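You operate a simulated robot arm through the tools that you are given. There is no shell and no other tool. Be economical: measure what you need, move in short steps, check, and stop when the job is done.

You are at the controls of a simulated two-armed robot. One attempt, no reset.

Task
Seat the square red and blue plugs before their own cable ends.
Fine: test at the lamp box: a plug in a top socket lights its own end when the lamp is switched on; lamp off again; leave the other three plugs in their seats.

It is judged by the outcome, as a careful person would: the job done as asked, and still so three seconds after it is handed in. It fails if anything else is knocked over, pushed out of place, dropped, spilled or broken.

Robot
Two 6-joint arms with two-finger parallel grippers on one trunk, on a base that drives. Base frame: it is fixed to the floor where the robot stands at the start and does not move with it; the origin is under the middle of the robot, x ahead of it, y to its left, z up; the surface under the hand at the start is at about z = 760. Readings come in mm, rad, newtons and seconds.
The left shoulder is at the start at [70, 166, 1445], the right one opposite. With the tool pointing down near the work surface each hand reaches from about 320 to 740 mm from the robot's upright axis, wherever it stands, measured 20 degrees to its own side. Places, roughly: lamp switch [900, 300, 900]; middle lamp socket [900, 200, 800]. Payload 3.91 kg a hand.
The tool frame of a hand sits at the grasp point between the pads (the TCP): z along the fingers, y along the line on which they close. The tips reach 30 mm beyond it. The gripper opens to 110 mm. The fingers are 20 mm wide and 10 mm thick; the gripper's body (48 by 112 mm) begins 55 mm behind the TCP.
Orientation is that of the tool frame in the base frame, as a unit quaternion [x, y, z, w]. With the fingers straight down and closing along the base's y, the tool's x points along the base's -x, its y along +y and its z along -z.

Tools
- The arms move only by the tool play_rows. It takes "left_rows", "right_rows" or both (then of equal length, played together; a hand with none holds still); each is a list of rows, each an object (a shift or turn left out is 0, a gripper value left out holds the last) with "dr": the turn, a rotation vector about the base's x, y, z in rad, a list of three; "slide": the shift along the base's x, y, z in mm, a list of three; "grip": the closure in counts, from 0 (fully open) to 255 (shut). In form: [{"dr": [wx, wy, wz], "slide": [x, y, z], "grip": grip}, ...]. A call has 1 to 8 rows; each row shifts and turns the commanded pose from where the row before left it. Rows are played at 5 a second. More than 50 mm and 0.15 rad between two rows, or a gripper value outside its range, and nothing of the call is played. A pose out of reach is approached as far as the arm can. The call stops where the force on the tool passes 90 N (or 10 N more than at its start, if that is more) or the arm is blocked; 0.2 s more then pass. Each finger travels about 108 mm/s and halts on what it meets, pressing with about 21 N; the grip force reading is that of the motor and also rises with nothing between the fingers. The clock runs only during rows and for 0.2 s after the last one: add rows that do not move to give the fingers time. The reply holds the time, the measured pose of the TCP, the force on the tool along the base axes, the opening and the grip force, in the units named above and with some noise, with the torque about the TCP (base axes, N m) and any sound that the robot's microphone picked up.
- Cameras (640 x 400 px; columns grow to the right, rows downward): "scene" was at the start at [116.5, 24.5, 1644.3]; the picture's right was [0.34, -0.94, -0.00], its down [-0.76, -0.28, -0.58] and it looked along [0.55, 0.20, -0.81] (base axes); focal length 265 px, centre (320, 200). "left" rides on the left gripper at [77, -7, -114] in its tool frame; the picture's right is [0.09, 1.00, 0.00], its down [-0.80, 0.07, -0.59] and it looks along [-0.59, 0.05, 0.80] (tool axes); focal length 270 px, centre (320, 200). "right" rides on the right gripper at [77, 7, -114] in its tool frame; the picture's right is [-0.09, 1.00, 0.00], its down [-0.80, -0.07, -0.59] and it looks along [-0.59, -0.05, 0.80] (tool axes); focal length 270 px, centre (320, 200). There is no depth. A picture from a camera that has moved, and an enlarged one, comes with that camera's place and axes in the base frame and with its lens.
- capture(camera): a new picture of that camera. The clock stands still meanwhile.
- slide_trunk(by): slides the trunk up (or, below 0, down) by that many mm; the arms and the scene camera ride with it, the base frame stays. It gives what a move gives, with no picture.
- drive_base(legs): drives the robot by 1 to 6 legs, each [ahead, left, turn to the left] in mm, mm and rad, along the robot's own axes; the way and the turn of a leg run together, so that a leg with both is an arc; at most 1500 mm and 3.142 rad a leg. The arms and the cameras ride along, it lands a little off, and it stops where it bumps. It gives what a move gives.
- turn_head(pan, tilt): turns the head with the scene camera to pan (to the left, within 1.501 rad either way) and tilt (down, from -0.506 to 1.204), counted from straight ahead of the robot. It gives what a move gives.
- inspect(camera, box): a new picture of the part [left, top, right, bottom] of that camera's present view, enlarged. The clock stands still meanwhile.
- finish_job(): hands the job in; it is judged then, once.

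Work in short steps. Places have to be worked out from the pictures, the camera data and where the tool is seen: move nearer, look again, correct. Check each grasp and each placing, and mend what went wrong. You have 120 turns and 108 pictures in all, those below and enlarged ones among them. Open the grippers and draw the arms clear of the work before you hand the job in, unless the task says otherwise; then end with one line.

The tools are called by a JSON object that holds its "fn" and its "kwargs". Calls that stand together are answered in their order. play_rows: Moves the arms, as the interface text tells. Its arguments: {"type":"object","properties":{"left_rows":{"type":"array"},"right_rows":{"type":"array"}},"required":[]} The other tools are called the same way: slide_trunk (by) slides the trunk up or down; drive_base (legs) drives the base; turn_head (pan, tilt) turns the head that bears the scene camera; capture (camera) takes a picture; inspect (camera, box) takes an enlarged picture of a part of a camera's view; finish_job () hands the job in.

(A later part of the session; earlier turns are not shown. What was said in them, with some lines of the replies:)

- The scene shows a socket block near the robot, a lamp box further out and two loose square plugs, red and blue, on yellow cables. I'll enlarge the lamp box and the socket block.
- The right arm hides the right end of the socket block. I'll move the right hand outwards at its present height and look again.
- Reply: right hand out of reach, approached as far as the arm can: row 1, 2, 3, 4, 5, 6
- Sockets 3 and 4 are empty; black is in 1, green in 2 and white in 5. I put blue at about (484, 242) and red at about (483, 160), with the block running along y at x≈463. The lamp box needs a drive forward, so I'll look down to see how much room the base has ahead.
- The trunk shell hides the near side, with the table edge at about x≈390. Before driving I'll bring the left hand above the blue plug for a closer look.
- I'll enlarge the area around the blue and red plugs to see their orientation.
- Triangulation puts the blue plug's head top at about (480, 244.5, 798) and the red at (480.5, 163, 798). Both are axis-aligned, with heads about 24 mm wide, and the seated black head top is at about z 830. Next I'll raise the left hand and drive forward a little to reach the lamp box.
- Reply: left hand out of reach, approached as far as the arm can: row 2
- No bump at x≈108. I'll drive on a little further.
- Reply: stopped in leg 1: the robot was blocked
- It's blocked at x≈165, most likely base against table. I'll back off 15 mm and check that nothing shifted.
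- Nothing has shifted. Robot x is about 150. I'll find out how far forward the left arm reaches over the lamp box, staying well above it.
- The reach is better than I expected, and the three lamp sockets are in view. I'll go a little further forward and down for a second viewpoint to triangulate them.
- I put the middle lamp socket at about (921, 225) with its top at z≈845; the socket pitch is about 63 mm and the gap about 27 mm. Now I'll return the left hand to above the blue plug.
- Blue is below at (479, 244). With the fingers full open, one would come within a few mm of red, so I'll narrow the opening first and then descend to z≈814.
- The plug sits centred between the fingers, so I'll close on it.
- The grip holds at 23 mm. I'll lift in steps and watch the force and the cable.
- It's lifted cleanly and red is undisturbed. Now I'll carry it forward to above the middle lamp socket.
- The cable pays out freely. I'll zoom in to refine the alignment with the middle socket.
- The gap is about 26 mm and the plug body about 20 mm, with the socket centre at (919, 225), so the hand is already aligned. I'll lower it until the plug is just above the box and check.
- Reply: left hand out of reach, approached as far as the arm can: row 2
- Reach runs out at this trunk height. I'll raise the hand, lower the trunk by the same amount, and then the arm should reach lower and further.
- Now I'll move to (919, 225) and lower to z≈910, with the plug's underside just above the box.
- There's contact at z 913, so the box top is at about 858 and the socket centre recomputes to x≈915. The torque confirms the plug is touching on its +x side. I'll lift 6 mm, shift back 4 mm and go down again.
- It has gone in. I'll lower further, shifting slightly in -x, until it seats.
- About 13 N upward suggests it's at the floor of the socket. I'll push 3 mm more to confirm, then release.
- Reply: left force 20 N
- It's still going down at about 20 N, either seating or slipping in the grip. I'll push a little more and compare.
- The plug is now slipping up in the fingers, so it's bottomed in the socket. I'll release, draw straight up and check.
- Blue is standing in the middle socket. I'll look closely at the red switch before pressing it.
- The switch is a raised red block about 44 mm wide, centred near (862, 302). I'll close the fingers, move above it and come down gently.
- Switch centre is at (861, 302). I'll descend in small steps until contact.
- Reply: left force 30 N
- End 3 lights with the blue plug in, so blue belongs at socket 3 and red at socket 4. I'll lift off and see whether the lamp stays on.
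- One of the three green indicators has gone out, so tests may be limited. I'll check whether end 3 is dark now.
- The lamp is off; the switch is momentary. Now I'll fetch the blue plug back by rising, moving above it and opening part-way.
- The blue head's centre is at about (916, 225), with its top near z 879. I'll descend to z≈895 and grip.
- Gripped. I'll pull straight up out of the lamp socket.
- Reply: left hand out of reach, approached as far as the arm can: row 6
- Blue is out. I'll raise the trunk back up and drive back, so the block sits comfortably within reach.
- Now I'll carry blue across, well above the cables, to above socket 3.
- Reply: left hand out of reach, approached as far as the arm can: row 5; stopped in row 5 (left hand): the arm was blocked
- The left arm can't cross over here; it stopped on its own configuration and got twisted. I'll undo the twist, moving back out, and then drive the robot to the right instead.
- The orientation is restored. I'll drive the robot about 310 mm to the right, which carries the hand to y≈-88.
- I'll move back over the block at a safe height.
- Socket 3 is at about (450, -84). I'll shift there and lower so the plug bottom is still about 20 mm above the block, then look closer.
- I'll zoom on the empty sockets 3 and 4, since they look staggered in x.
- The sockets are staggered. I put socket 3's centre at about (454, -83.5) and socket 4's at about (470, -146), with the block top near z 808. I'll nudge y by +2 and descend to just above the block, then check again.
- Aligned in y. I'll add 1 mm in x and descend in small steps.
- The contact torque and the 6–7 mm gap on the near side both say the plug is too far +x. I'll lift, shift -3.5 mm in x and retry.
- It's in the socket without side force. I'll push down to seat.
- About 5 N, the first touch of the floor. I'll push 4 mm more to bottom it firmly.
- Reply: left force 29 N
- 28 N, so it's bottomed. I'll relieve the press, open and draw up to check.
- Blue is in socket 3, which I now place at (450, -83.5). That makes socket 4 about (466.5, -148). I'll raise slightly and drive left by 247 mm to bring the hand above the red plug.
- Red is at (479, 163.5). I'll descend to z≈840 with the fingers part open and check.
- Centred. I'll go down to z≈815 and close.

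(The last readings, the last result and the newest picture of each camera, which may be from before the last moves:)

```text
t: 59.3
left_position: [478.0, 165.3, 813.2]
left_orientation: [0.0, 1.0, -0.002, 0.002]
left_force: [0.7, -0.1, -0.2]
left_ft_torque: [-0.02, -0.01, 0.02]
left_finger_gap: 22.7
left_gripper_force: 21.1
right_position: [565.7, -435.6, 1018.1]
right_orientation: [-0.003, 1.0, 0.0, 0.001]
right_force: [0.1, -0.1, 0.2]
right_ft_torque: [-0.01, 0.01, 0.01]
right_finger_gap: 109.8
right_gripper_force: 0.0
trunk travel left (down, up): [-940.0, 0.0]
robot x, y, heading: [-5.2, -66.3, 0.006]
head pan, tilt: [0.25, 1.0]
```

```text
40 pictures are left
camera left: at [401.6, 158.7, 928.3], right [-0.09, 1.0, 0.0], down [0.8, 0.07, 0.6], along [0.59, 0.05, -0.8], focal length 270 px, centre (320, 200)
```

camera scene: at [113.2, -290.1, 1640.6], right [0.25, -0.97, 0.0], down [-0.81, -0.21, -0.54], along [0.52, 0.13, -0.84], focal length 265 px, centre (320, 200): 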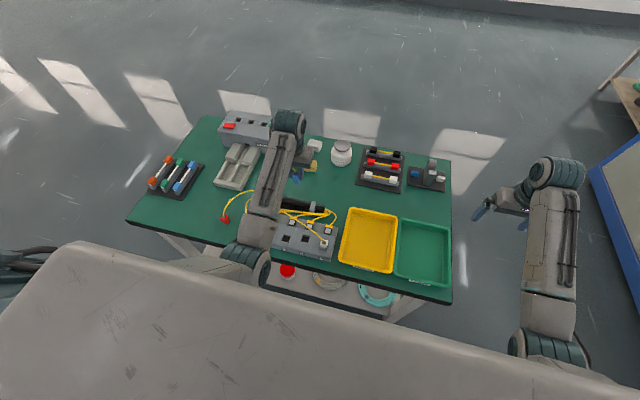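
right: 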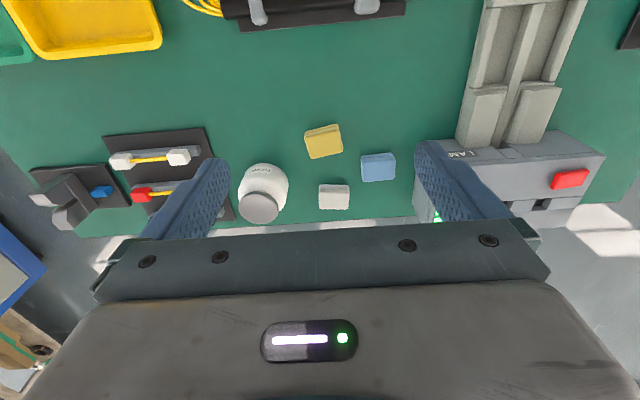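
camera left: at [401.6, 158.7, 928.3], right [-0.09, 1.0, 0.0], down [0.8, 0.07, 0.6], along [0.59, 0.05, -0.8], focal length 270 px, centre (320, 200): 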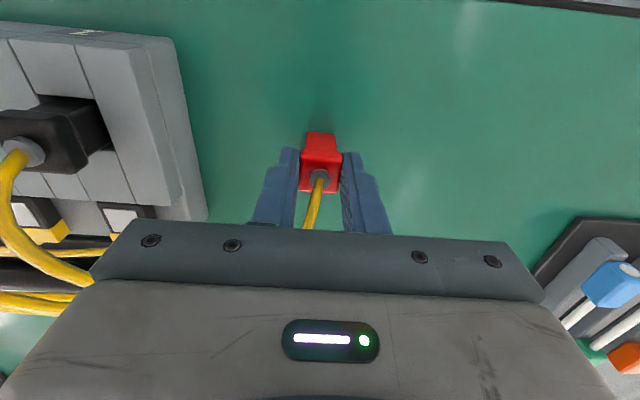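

Red is held at 22.7 mm. I'll lift it up and forward.

{"fn": "play_rows", "kwargs": {"left_rows": [{"slide": [0, 0, 20]}, {"slide": [5, 0, 40]}, {"slide": [15, 0, 40]}, {"slide": [25, 0, 40]}, {"slide": [25, 0, 20]}, {}]}}

{"fn": "drive_base", "kwargs": {"legs": [[0, -310, 0]]}}

{"fn": "capture", "kwargs": {"camera": "left"}}

{"fn": "capture", "kwargs": {"camera": "scene"}}

```text
t: 60.7
left_position: [548.7, 166.6, 974.4]
left_orientation: [-0.002, 1.0, -0.002, 0.001]
left_force: [0.1, 0.6, -0.9]
left_ft_torque: [-0.03, 0.03, 0.0]
left_finger_gap: 22.8
left_gripper_force: 21.0
right_position: [565.0, -436.0, 1018.8]
right_orientation: [-0.003, 1.0, 0.0, 0.001]
right_force: [0.1, -0.6, 0.4]
right_ft_torque: [0.01, 0.06, -0.02]
right_finger_gap: 109.8
right_gripper_force: 0.0
trunk travel left (down, up): [-940.0, 0.0]
robot x, y, heading: [-3.1, -64.3, 0.006]
head pan, tilt: [0.25, 1.0]
```

```text
t: 62.8
left_position: [548.7, -145.0, 972.3]
left_orientation: [-0.005, 1.0, -0.003, 0.002]
left_force: [-0.3, 0.3, -0.2]
left_ft_torque: [-0.01, -0.04, 0.0]
left_finger_gap: 22.9
left_gripper_force: 21.7
right_position: [572.2, -745.9, 1018.9]
right_orientation: [-0.006, 1.0, -0.001, 0.001]
right_force: [-0.1, 0.0, 0.0]
right_ft_torque: [-0.01, 0.01, 0.01]
right_finger_gap: 109.9
right_gripper_force: 0.0
trunk travel left (down, up): [-940.0, 0.0]
robot x, y, heading: [-0.9, -380.5, 0.012]
head pan, tilt: [0.25, 1.0]
```

```text
39 pictures are left
camera left: at [473.1, -151.5, 1087.8], right [-0.1, 1.0, 0.0], down [0.8, 0.08, 0.6], along [0.59, 0.05, -0.8], focal length 270 px, centre (320, 200)
```

left: 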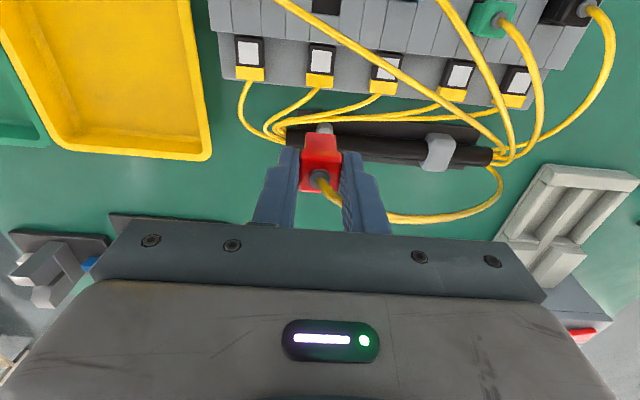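

```text
38 pictures are left
camera scene: at [114.6, -362.0, 1640.6], right [0.26, -0.97, 0.0], down [-0.81, -0.22, -0.54], along [0.52, 0.14, -0.84], focal length 265 px, centre (320, 200)
```

scene: 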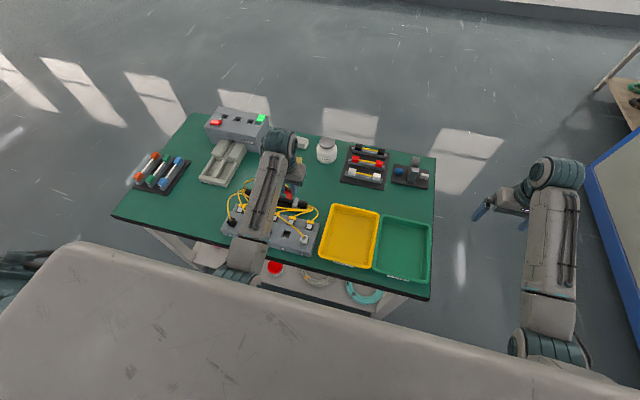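

I'll correct the slight yaw and move back over socket 4, stopping with the plug still well above the block.

{"fn": "play_rows", "kwargs": {"left_rows": [{"slide": [-27, -1, -15], "dr": [0.006, 0, -0.01]}, {"slide": [-28, -1, -20]}, {"slide": [-27, -1, -20]}, {"slide": [0, 0, -12]}, {}, {}]}}

{"fn": "capture", "kwargs": {"camera": "left"}}

{"fn": "inspect", "kwargs": {"camera": "left", "box": [200, 60, 400, 185]}}

```text
t: 64.2
left_position: [467.0, -148.4, 905.6]
left_orientation: [0.0, 1.0, 0.002, 0.001]
left_force: [-1.1, 0.1, -0.3]
left_ft_torque: [0.03, 0.01, 0.0]
left_finger_gap: 23.1
left_gripper_force: 21.5
right_position: [571.6, -748.4, 1019.3]
right_orientation: [-0.006, 1.0, 0.001, 0.001]
right_force: [-0.4, -0.1, 0.5]
right_ft_torque: [0.01, 0.01, 0.0]
right_finger_gap: 109.9
right_gripper_force: 0.0
trunk travel left (down, up): [-940.0, 0.0]
robot x, y, heading: [2.0, -387.0, 0.012]
head pan, tilt: [0.25, 1.0]
```

```text
37 pictures are left
camera left: at [390.7, -155.0, 1020.3], right [-0.09, 1.0, 0.0], down [0.8, 0.07, 0.6], along [0.59, 0.06, -0.8], focal length 270 px, centre (320, 200)
```

left: 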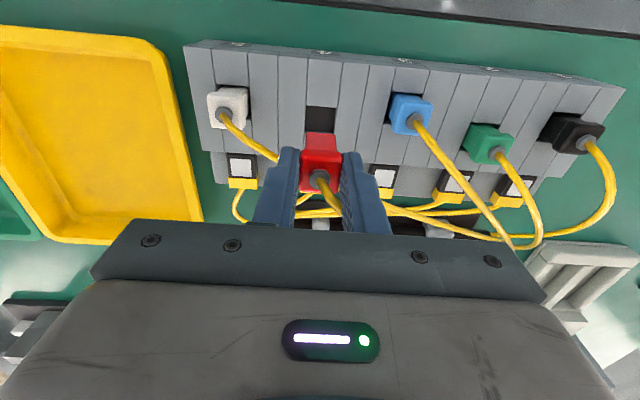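

```text
3.20 times, centred on (300, 122) of left
camera zoom: at [390.7, -155.0, 1020.3], right [-0.09, 1.0, 0.0], down [0.8, 0.07, 0.6], along [0.59, 0.06, -0.8], focal length 865 px, centre (384, 448)
```

zoom: 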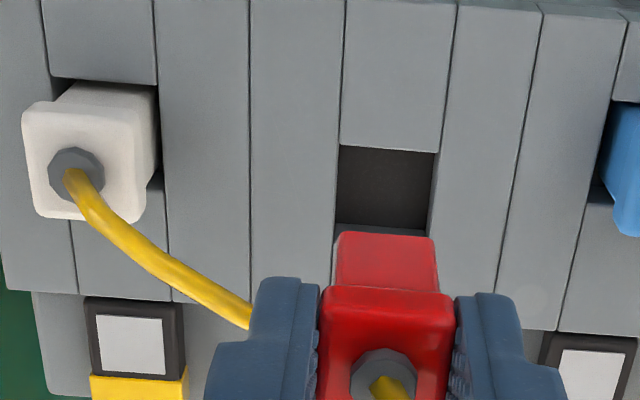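

Socket 4's near edge is at x≈459, and y is aligned at -148. I'll descend to z≈862 and check the gap at the near edge.

{"fn": "play_rows", "kwargs": {"left_rows": [{"slide": [-1, 0, -15]}, {"slide": [0, 0, -15]}, {"slide": [0, 0, -14]}, {}, {}]}}

{"fn": "inspect", "kwargs": {"camera": "left", "box": [240, 80, 400, 180]}}

```text
t: 65.4
left_position: [465.8, -149.2, 861.7]
left_orientation: [0.0, 1.0, 0.002, 0.001]
left_force: [-0.1, 0.3, -1.5]
left_ft_torque: [-0.03, 0.01, -0.01]
left_finger_gap: 22.9
left_gripper_force: 21.1
right_position: [572.5, -747.2, 1018.5]
right_orientation: [-0.006, 1.0, 0.001, 0.001]
right_force: [0.0, 0.1, -0.1]
right_ft_torque: [-0.01, 0.01, -0.02]
right_finger_gap: 109.8
right_gripper_force: 0.2
trunk travel left (down, up): [-940.0, 0.0]
robot x, y, heading: [1.1, -385.1, 0.013]
head pan, tilt: [0.25, 1.0]
```

```text
4.00 times, centred on (320, 130) of left
camera zoom: at [390.4, -156.5, 976.4], right [-0.09, 1.0, 0.0], down [0.8, 0.07, 0.6], along [0.59, 0.05, -0.8], focal length 1081 px, centre (320, 480)
```

zoom: 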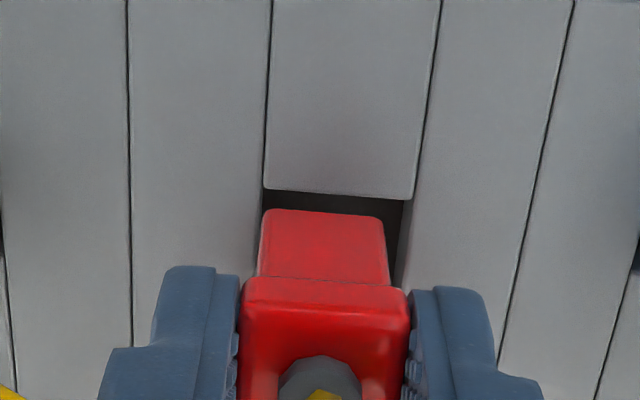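

Compared with blue's successful entry, the plug needs about +2 mm in x and +1.6 mm in y. I'll apply that and descend gently.

{"fn": "play_rows", "kwargs": {"left_rows": [{"slide": [2, 1.6, 0]}, {"slide": [0, 0, -4]}, {"slide": [0, 0, -4]}, {"slide": [0, 0, -4]}, {}]}}

{"fn": "inspect", "kwargs": {"camera": "left", "box": [240, 80, 400, 180]}}

```text
t: 66.6
left_position: [468.9, -146.7, 850.0]
left_orientation: [-0.001, 1.0, 0.002, 0.001]
left_force: [-0.1, 0.3, -0.2]
left_ft_torque: [0.01, -0.01, -0.01]
left_finger_gap: 23.1
left_gripper_force: 21.1
right_position: [572.6, -746.8, 1018.7]
right_orientation: [-0.007, 1.0, 0.001, 0.001]
right_force: [-0.5, 0.1, 0.6]
right_ft_torque: [0.02, 0.0, -0.02]
right_finger_gap: 110.0
right_gripper_force: 0.0
trunk travel left (down, up): [-940.0, 0.0]
robot x, y, heading: [0.1, -381.2, 0.011]
head pan, tilt: [0.25, 1.0]
```

```text
4.00 times, centred on (320, 130) of left
camera zoom: at [392.1, -154.8, 964.4], right [-0.09, 1.0, 0.0], down [0.8, 0.07, 0.6], along [0.59, 0.05, -0.8], focal length 1081 px, centre (320, 480)
```

zoom: 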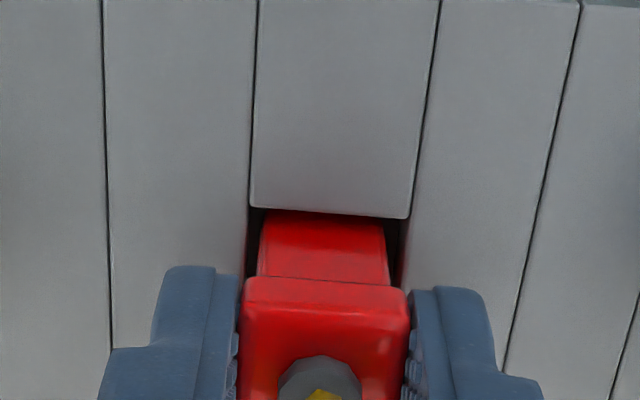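

It's entering freely. I'll keep lowering until it seats.

{"fn": "play_rows", "kwargs": {"left_rows": [{"slide": [0, 0, -3]}, {"slide": [0, 0, -3]}, {"slide": [0, 0, -2]}, {}]}}

{"fn": "inspect", "kwargs": {"camera": "left", "box": [240, 80, 400, 180]}}

```text
t: 67.6
left_position: [468.4, -148.2, 845.7]
left_orientation: [0.0, 1.0, 0.002, 0.003]
left_force: [1.6, 1.3, 19.8]
left_ft_torque: [0.03, -0.08, -0.03]
left_finger_gap: 22.7
left_gripper_force: 21.1
right_position: [570.3, -749.2, 1020.1]
right_orientation: [-0.007, 1.0, 0.001, 0.002]
right_force: [0.2, 0.0, -0.2]
right_ft_torque: [0.04, -0.03, 0.01]
right_finger_gap: 109.8
right_gripper_force: 0.0
trunk travel left (down, up): [-940.0, 0.0]
robot x, y, heading: [3.0, -384.3, 0.015]
head pan, tilt: [0.25, 1.0]
```

```text
4.00 times, centred on (320, 130) of left
camera zoom: at [391.7, -155.3, 959.4], right [-0.09, 1.0, 0.0], down [0.8, 0.07, 0.6], along [0.6, 0.06, -0.8], focal length 1081 px, centre (320, 480)
```

zoom: 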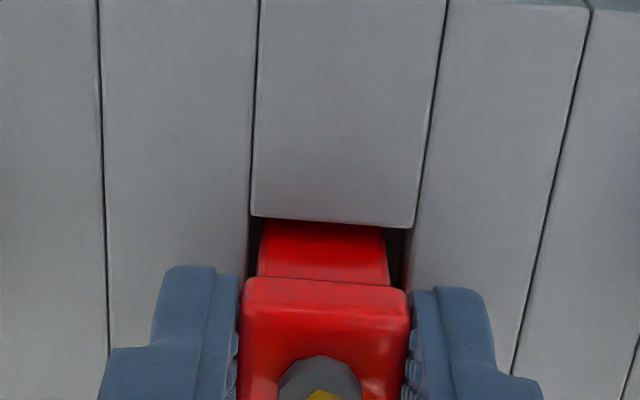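

20 N with about 5 mm still to go compared with blue. It may be rubbing on the far wall, so I'll ease back 1.5 mm in x and push further.

{"fn": "play_rows", "kwargs": {"left_rows": [{"slide": [0, 0, 4]}, {"slide": [-1.5, 0, 0]}, {"slide": [0, 0, -3]}, {"slide": [0, 0, -3]}, {"slide": [0, 0, -1]}, {}]}}

{"fn": "inspect", "kwargs": {"camera": "left", "box": [240, 80, 400, 180]}}

```text
t: 69.0
left_position: [466.7, -148.4, 841.0]
left_orientation: [0.0, 1.0, 0.003, 0.001]
left_force: [0.2, 0.5, 19.4]
left_ft_torque: [0.03, -0.07, 0.0]
left_finger_gap: 22.8
left_gripper_force: 21.4
right_position: [570.4, -749.4, 1019.8]
right_orientation: [-0.006, 1.0, 0.001, 0.002]
right_force: [0.5, -0.1, 0.8]
right_ft_torque: [0.02, 0.02, 0.04]
right_finger_gap: 110.0
right_gripper_force: 0.0
trunk travel left (down, up): [-940.0, 0.0]
robot x, y, heading: [-0.5, -386.4, 0.008]
head pan, tilt: [0.25, 1.0]
```

```text
4.00 times, centred on (320, 130) of left
camera zoom: at [389.6, -155.4, 955.3], right [-0.09, 1.0, 0.0], down [0.8, 0.07, 0.6], along [0.6, 0.06, -0.8], focal length 1081 px, centre (320, 480)
```

zoom: 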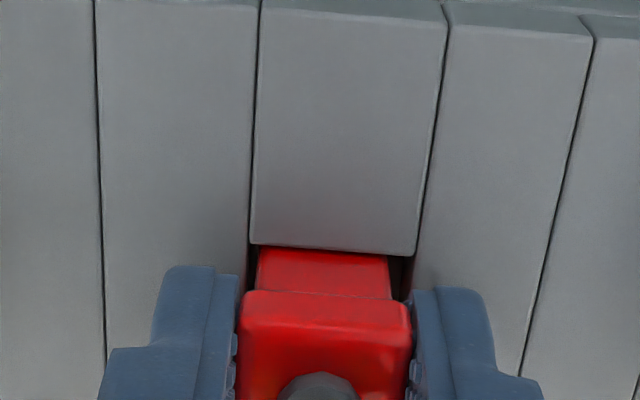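

It's now at the same depth as blue and slipping in the fingers, so bottomed. I'll release and draw up.

{"fn": "play_rows", "kwargs": {"left_rows": [{"slide": [0, 0, 1]}, {"grip": 150}, {}, {"slide": [0, 0, 15]}, {"slide": [0, 0, 35]}, {"slide": [0, 0, 35]}, {}]}}

{"fn": "capture", "kwargs": {"camera": "left"}}

{"fn": "inspect", "kwargs": {"camera": "left", "box": [280, 60, 440, 160]}}

```text
t: 70.6
left_position: [468.7, -148.8, 925.0]
left_orientation: [0.0, 1.0, 0.003, 0.0]
left_force: [-0.5, -0.7, -0.4]
left_ft_torque: [0.02, -0.02, 0.02]
left_finger_gap: 45.3
left_gripper_force: 0.1
right_position: [572.4, -747.1, 1018.4]
right_orientation: [-0.006, 1.0, 0.001, 0.001]
right_force: [0.0, -0.5, -1.0]
right_ft_torque: [0.04, -0.02, -0.01]
right_finger_gap: 110.2
right_gripper_force: 0.1
trunk travel left (down, up): [-940.0, 0.0]
robot x, y, heading: [-1.3, -383.1, 0.008]
head pan, tilt: [0.25, 1.0]
```

```text
31 pictures are left
camera left: at [391.5, -154.7, 1040.3], right [-0.09, 1.0, 0.0], down [0.8, 0.07, 0.6], along [0.59, 0.05, -0.8], focal length 270 px, centre (320, 200)
```

left: 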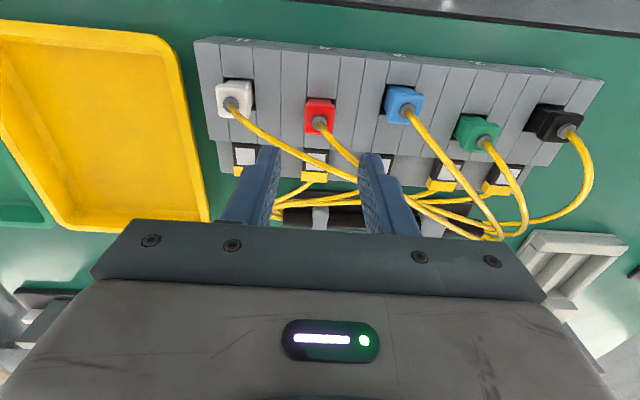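

```text
4.00 times, centred on (360, 110) of left
camera zoom: at [391.5, -154.7, 1040.3], right [-0.09, 1.0, 0.0], down [0.8, 0.07, 0.6], along [0.59, 0.05, -0.8], focal length 1081 px, centre (160, 560)
```

zoom: 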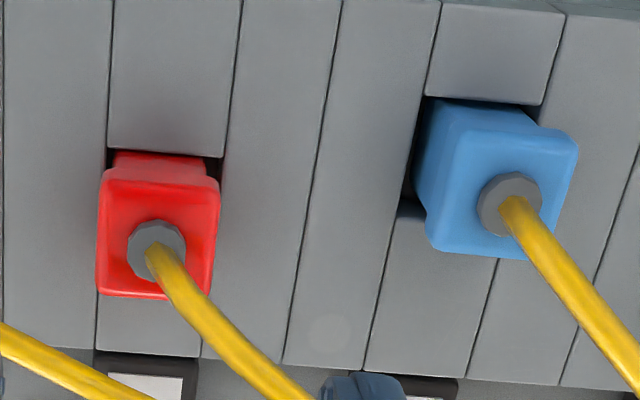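

Both plugs sit squarely in their sockets. I'll open fully, raise the hand, drive back clear of the table and take a final look.

{"fn": "play_rows", "kwargs": {"left_rows": [{"slide": [10, 0, 20], "grip": 0}, {"slide": [10, 0, 15]}, {}]}}

{"fn": "drive_base", "kwargs": {"legs": [[-250, 0, 0]]}}

{"fn": "capture", "kwargs": {"camera": "scene"}}

{"fn": "inspect", "kwargs": {"camera": "scene", "box": [200, 80, 360, 180]}}

```text
t: 71.4
left_position: [488.0, -147.9, 961.3]
left_orientation: [0.0, 1.0, 0.002, 0.0]
left_force: [-0.1, -0.3, 0.1]
left_ft_torque: [0.03, 0.01, 0.0]
left_finger_gap: 110.1
left_gripper_force: 0.0
right_position: [571.6, -747.0, 1019.5]
right_orientation: [-0.006, 1.0, -0.001, 0.001]
right_force: [0.6, 0.4, 0.0]
right_ft_torque: [0.01, -0.01, 0.01]
right_finger_gap: 110.1
right_gripper_force: 0.2
trunk travel left (down, up): [-940.0, 0.0]
robot x, y, heading: [-1.2, -384.4, 0.009]
head pan, tilt: [0.25, 1.0]
```

```text
t: 73.2
left_position: [239.6, -151.3, 960.2]
left_orientation: [0.001, 1.0, 0.002, 0.0]
left_force: [0.3, -0.4, 0.2]
left_ft_torque: [0.04, -0.02, -0.03]
left_finger_gap: 110.0
left_gripper_force: 0.1
right_position: [321.6, -752.3, 1017.2]
right_orientation: [-0.006, 1.0, 0.001, 0.001]
right_force: [-0.3, 0.1, -0.1]
right_ft_torque: [-0.03, 0.01, 0.01]
right_finger_gap: 109.9
right_gripper_force: 0.2
trunk travel left (down, up): [-940.0, 0.0]
robot x, y, heading: [-253.1, -388.0, 0.015]
head pan, tilt: [0.25, 1.0]
```

```text
29 pictures are left
camera scene: at [-133.1, -368.2, 1640.4], right [0.26, -0.97, 0.0], down [-0.81, -0.22, -0.54], along [0.52, 0.14, -0.84], focal length 265 px, centre (320, 200)
```

scene: 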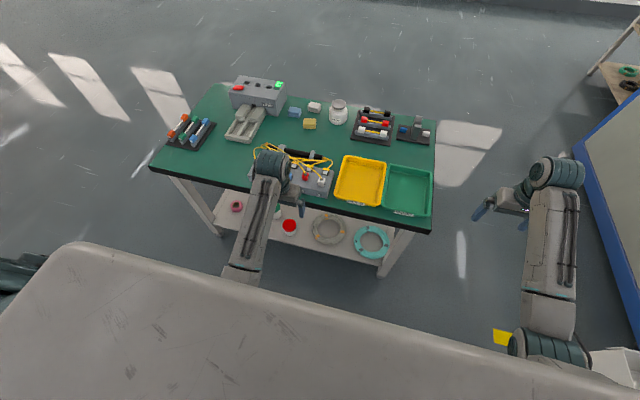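

```text
4.00 times, centred on (280, 130) of scene
camera zoom: at [-133.1, -368.2, 1640.4], right [0.26, -0.97, 0.0], down [-0.81, -0.22, -0.54], along [0.52, 0.14, -0.84], focal length 1059 px, centre (480, 480)
```

zoom: 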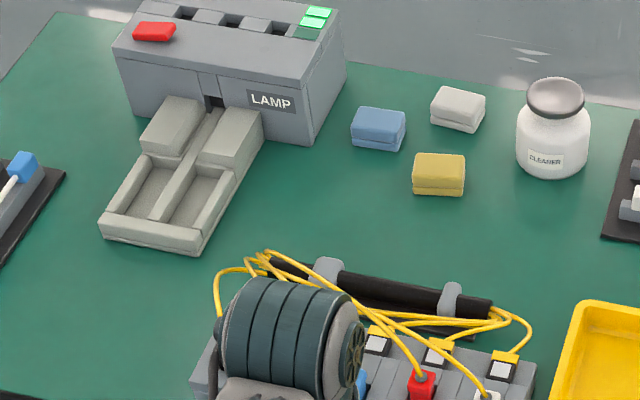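

The arm hides part of the block, so I'll shift the robot back left for one final view of all five seats.

{"fn": "drive_base", "kwargs": {"legs": [[0, 380, 0]]}}

{"fn": "inspect", "kwargs": {"camera": "scene", "box": [280, 100, 480, 225]}}

```text
t: 75.6
left_position: [233.8, 224.9, 961.4]
left_orientation: [0.001, 1.0, 0.002, 0.001]
left_force: [-0.3, -0.4, 0.0]
left_ft_torque: [0.01, -0.03, 0.04]
left_finger_gap: 110.0
left_gripper_force: 0.2
right_position: [316.5, -375.5, 1017.2]
right_orientation: [-0.004, 1.0, 0.0, 0.001]
right_force: [-0.2, -0.3, 0.7]
right_ft_torque: [0.0, -0.01, 0.02]
right_finger_gap: 110.1
right_gripper_force: 0.0
trunk travel left (down, up): [-940.0, 0.0]
robot x, y, heading: [-257.0, -10.3, 0.009]
head pan, tilt: [0.25, 1.0]
```

```text
3.20 times, centred on (380, 162) of scene
camera zoom: at [-140.0, 7.1, 1640.7], right [0.26, -0.97, 0.0], down [-0.81, -0.22, -0.54], along [0.52, 0.14, -0.84], focal length 847 px, centre (128, 320)
```

zoom: 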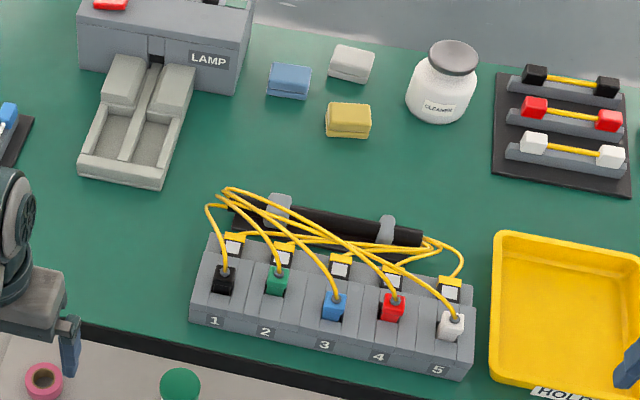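

All five plugs are seated, with blue in 3 and red in 4. The lamp is off, nothing else has moved, and both hands are open and clear of the work. I'm handing it in.

{"fn": "finish_job", "kwargs": {}}

```text
The job is handed in.
```

The blue plug is in socket 3, whose cable end lit in the lamp-box test, and the red plug is in socket 4, the only one left, so I didn't test red itself; the lamp is off and the other three plugs were not touched.
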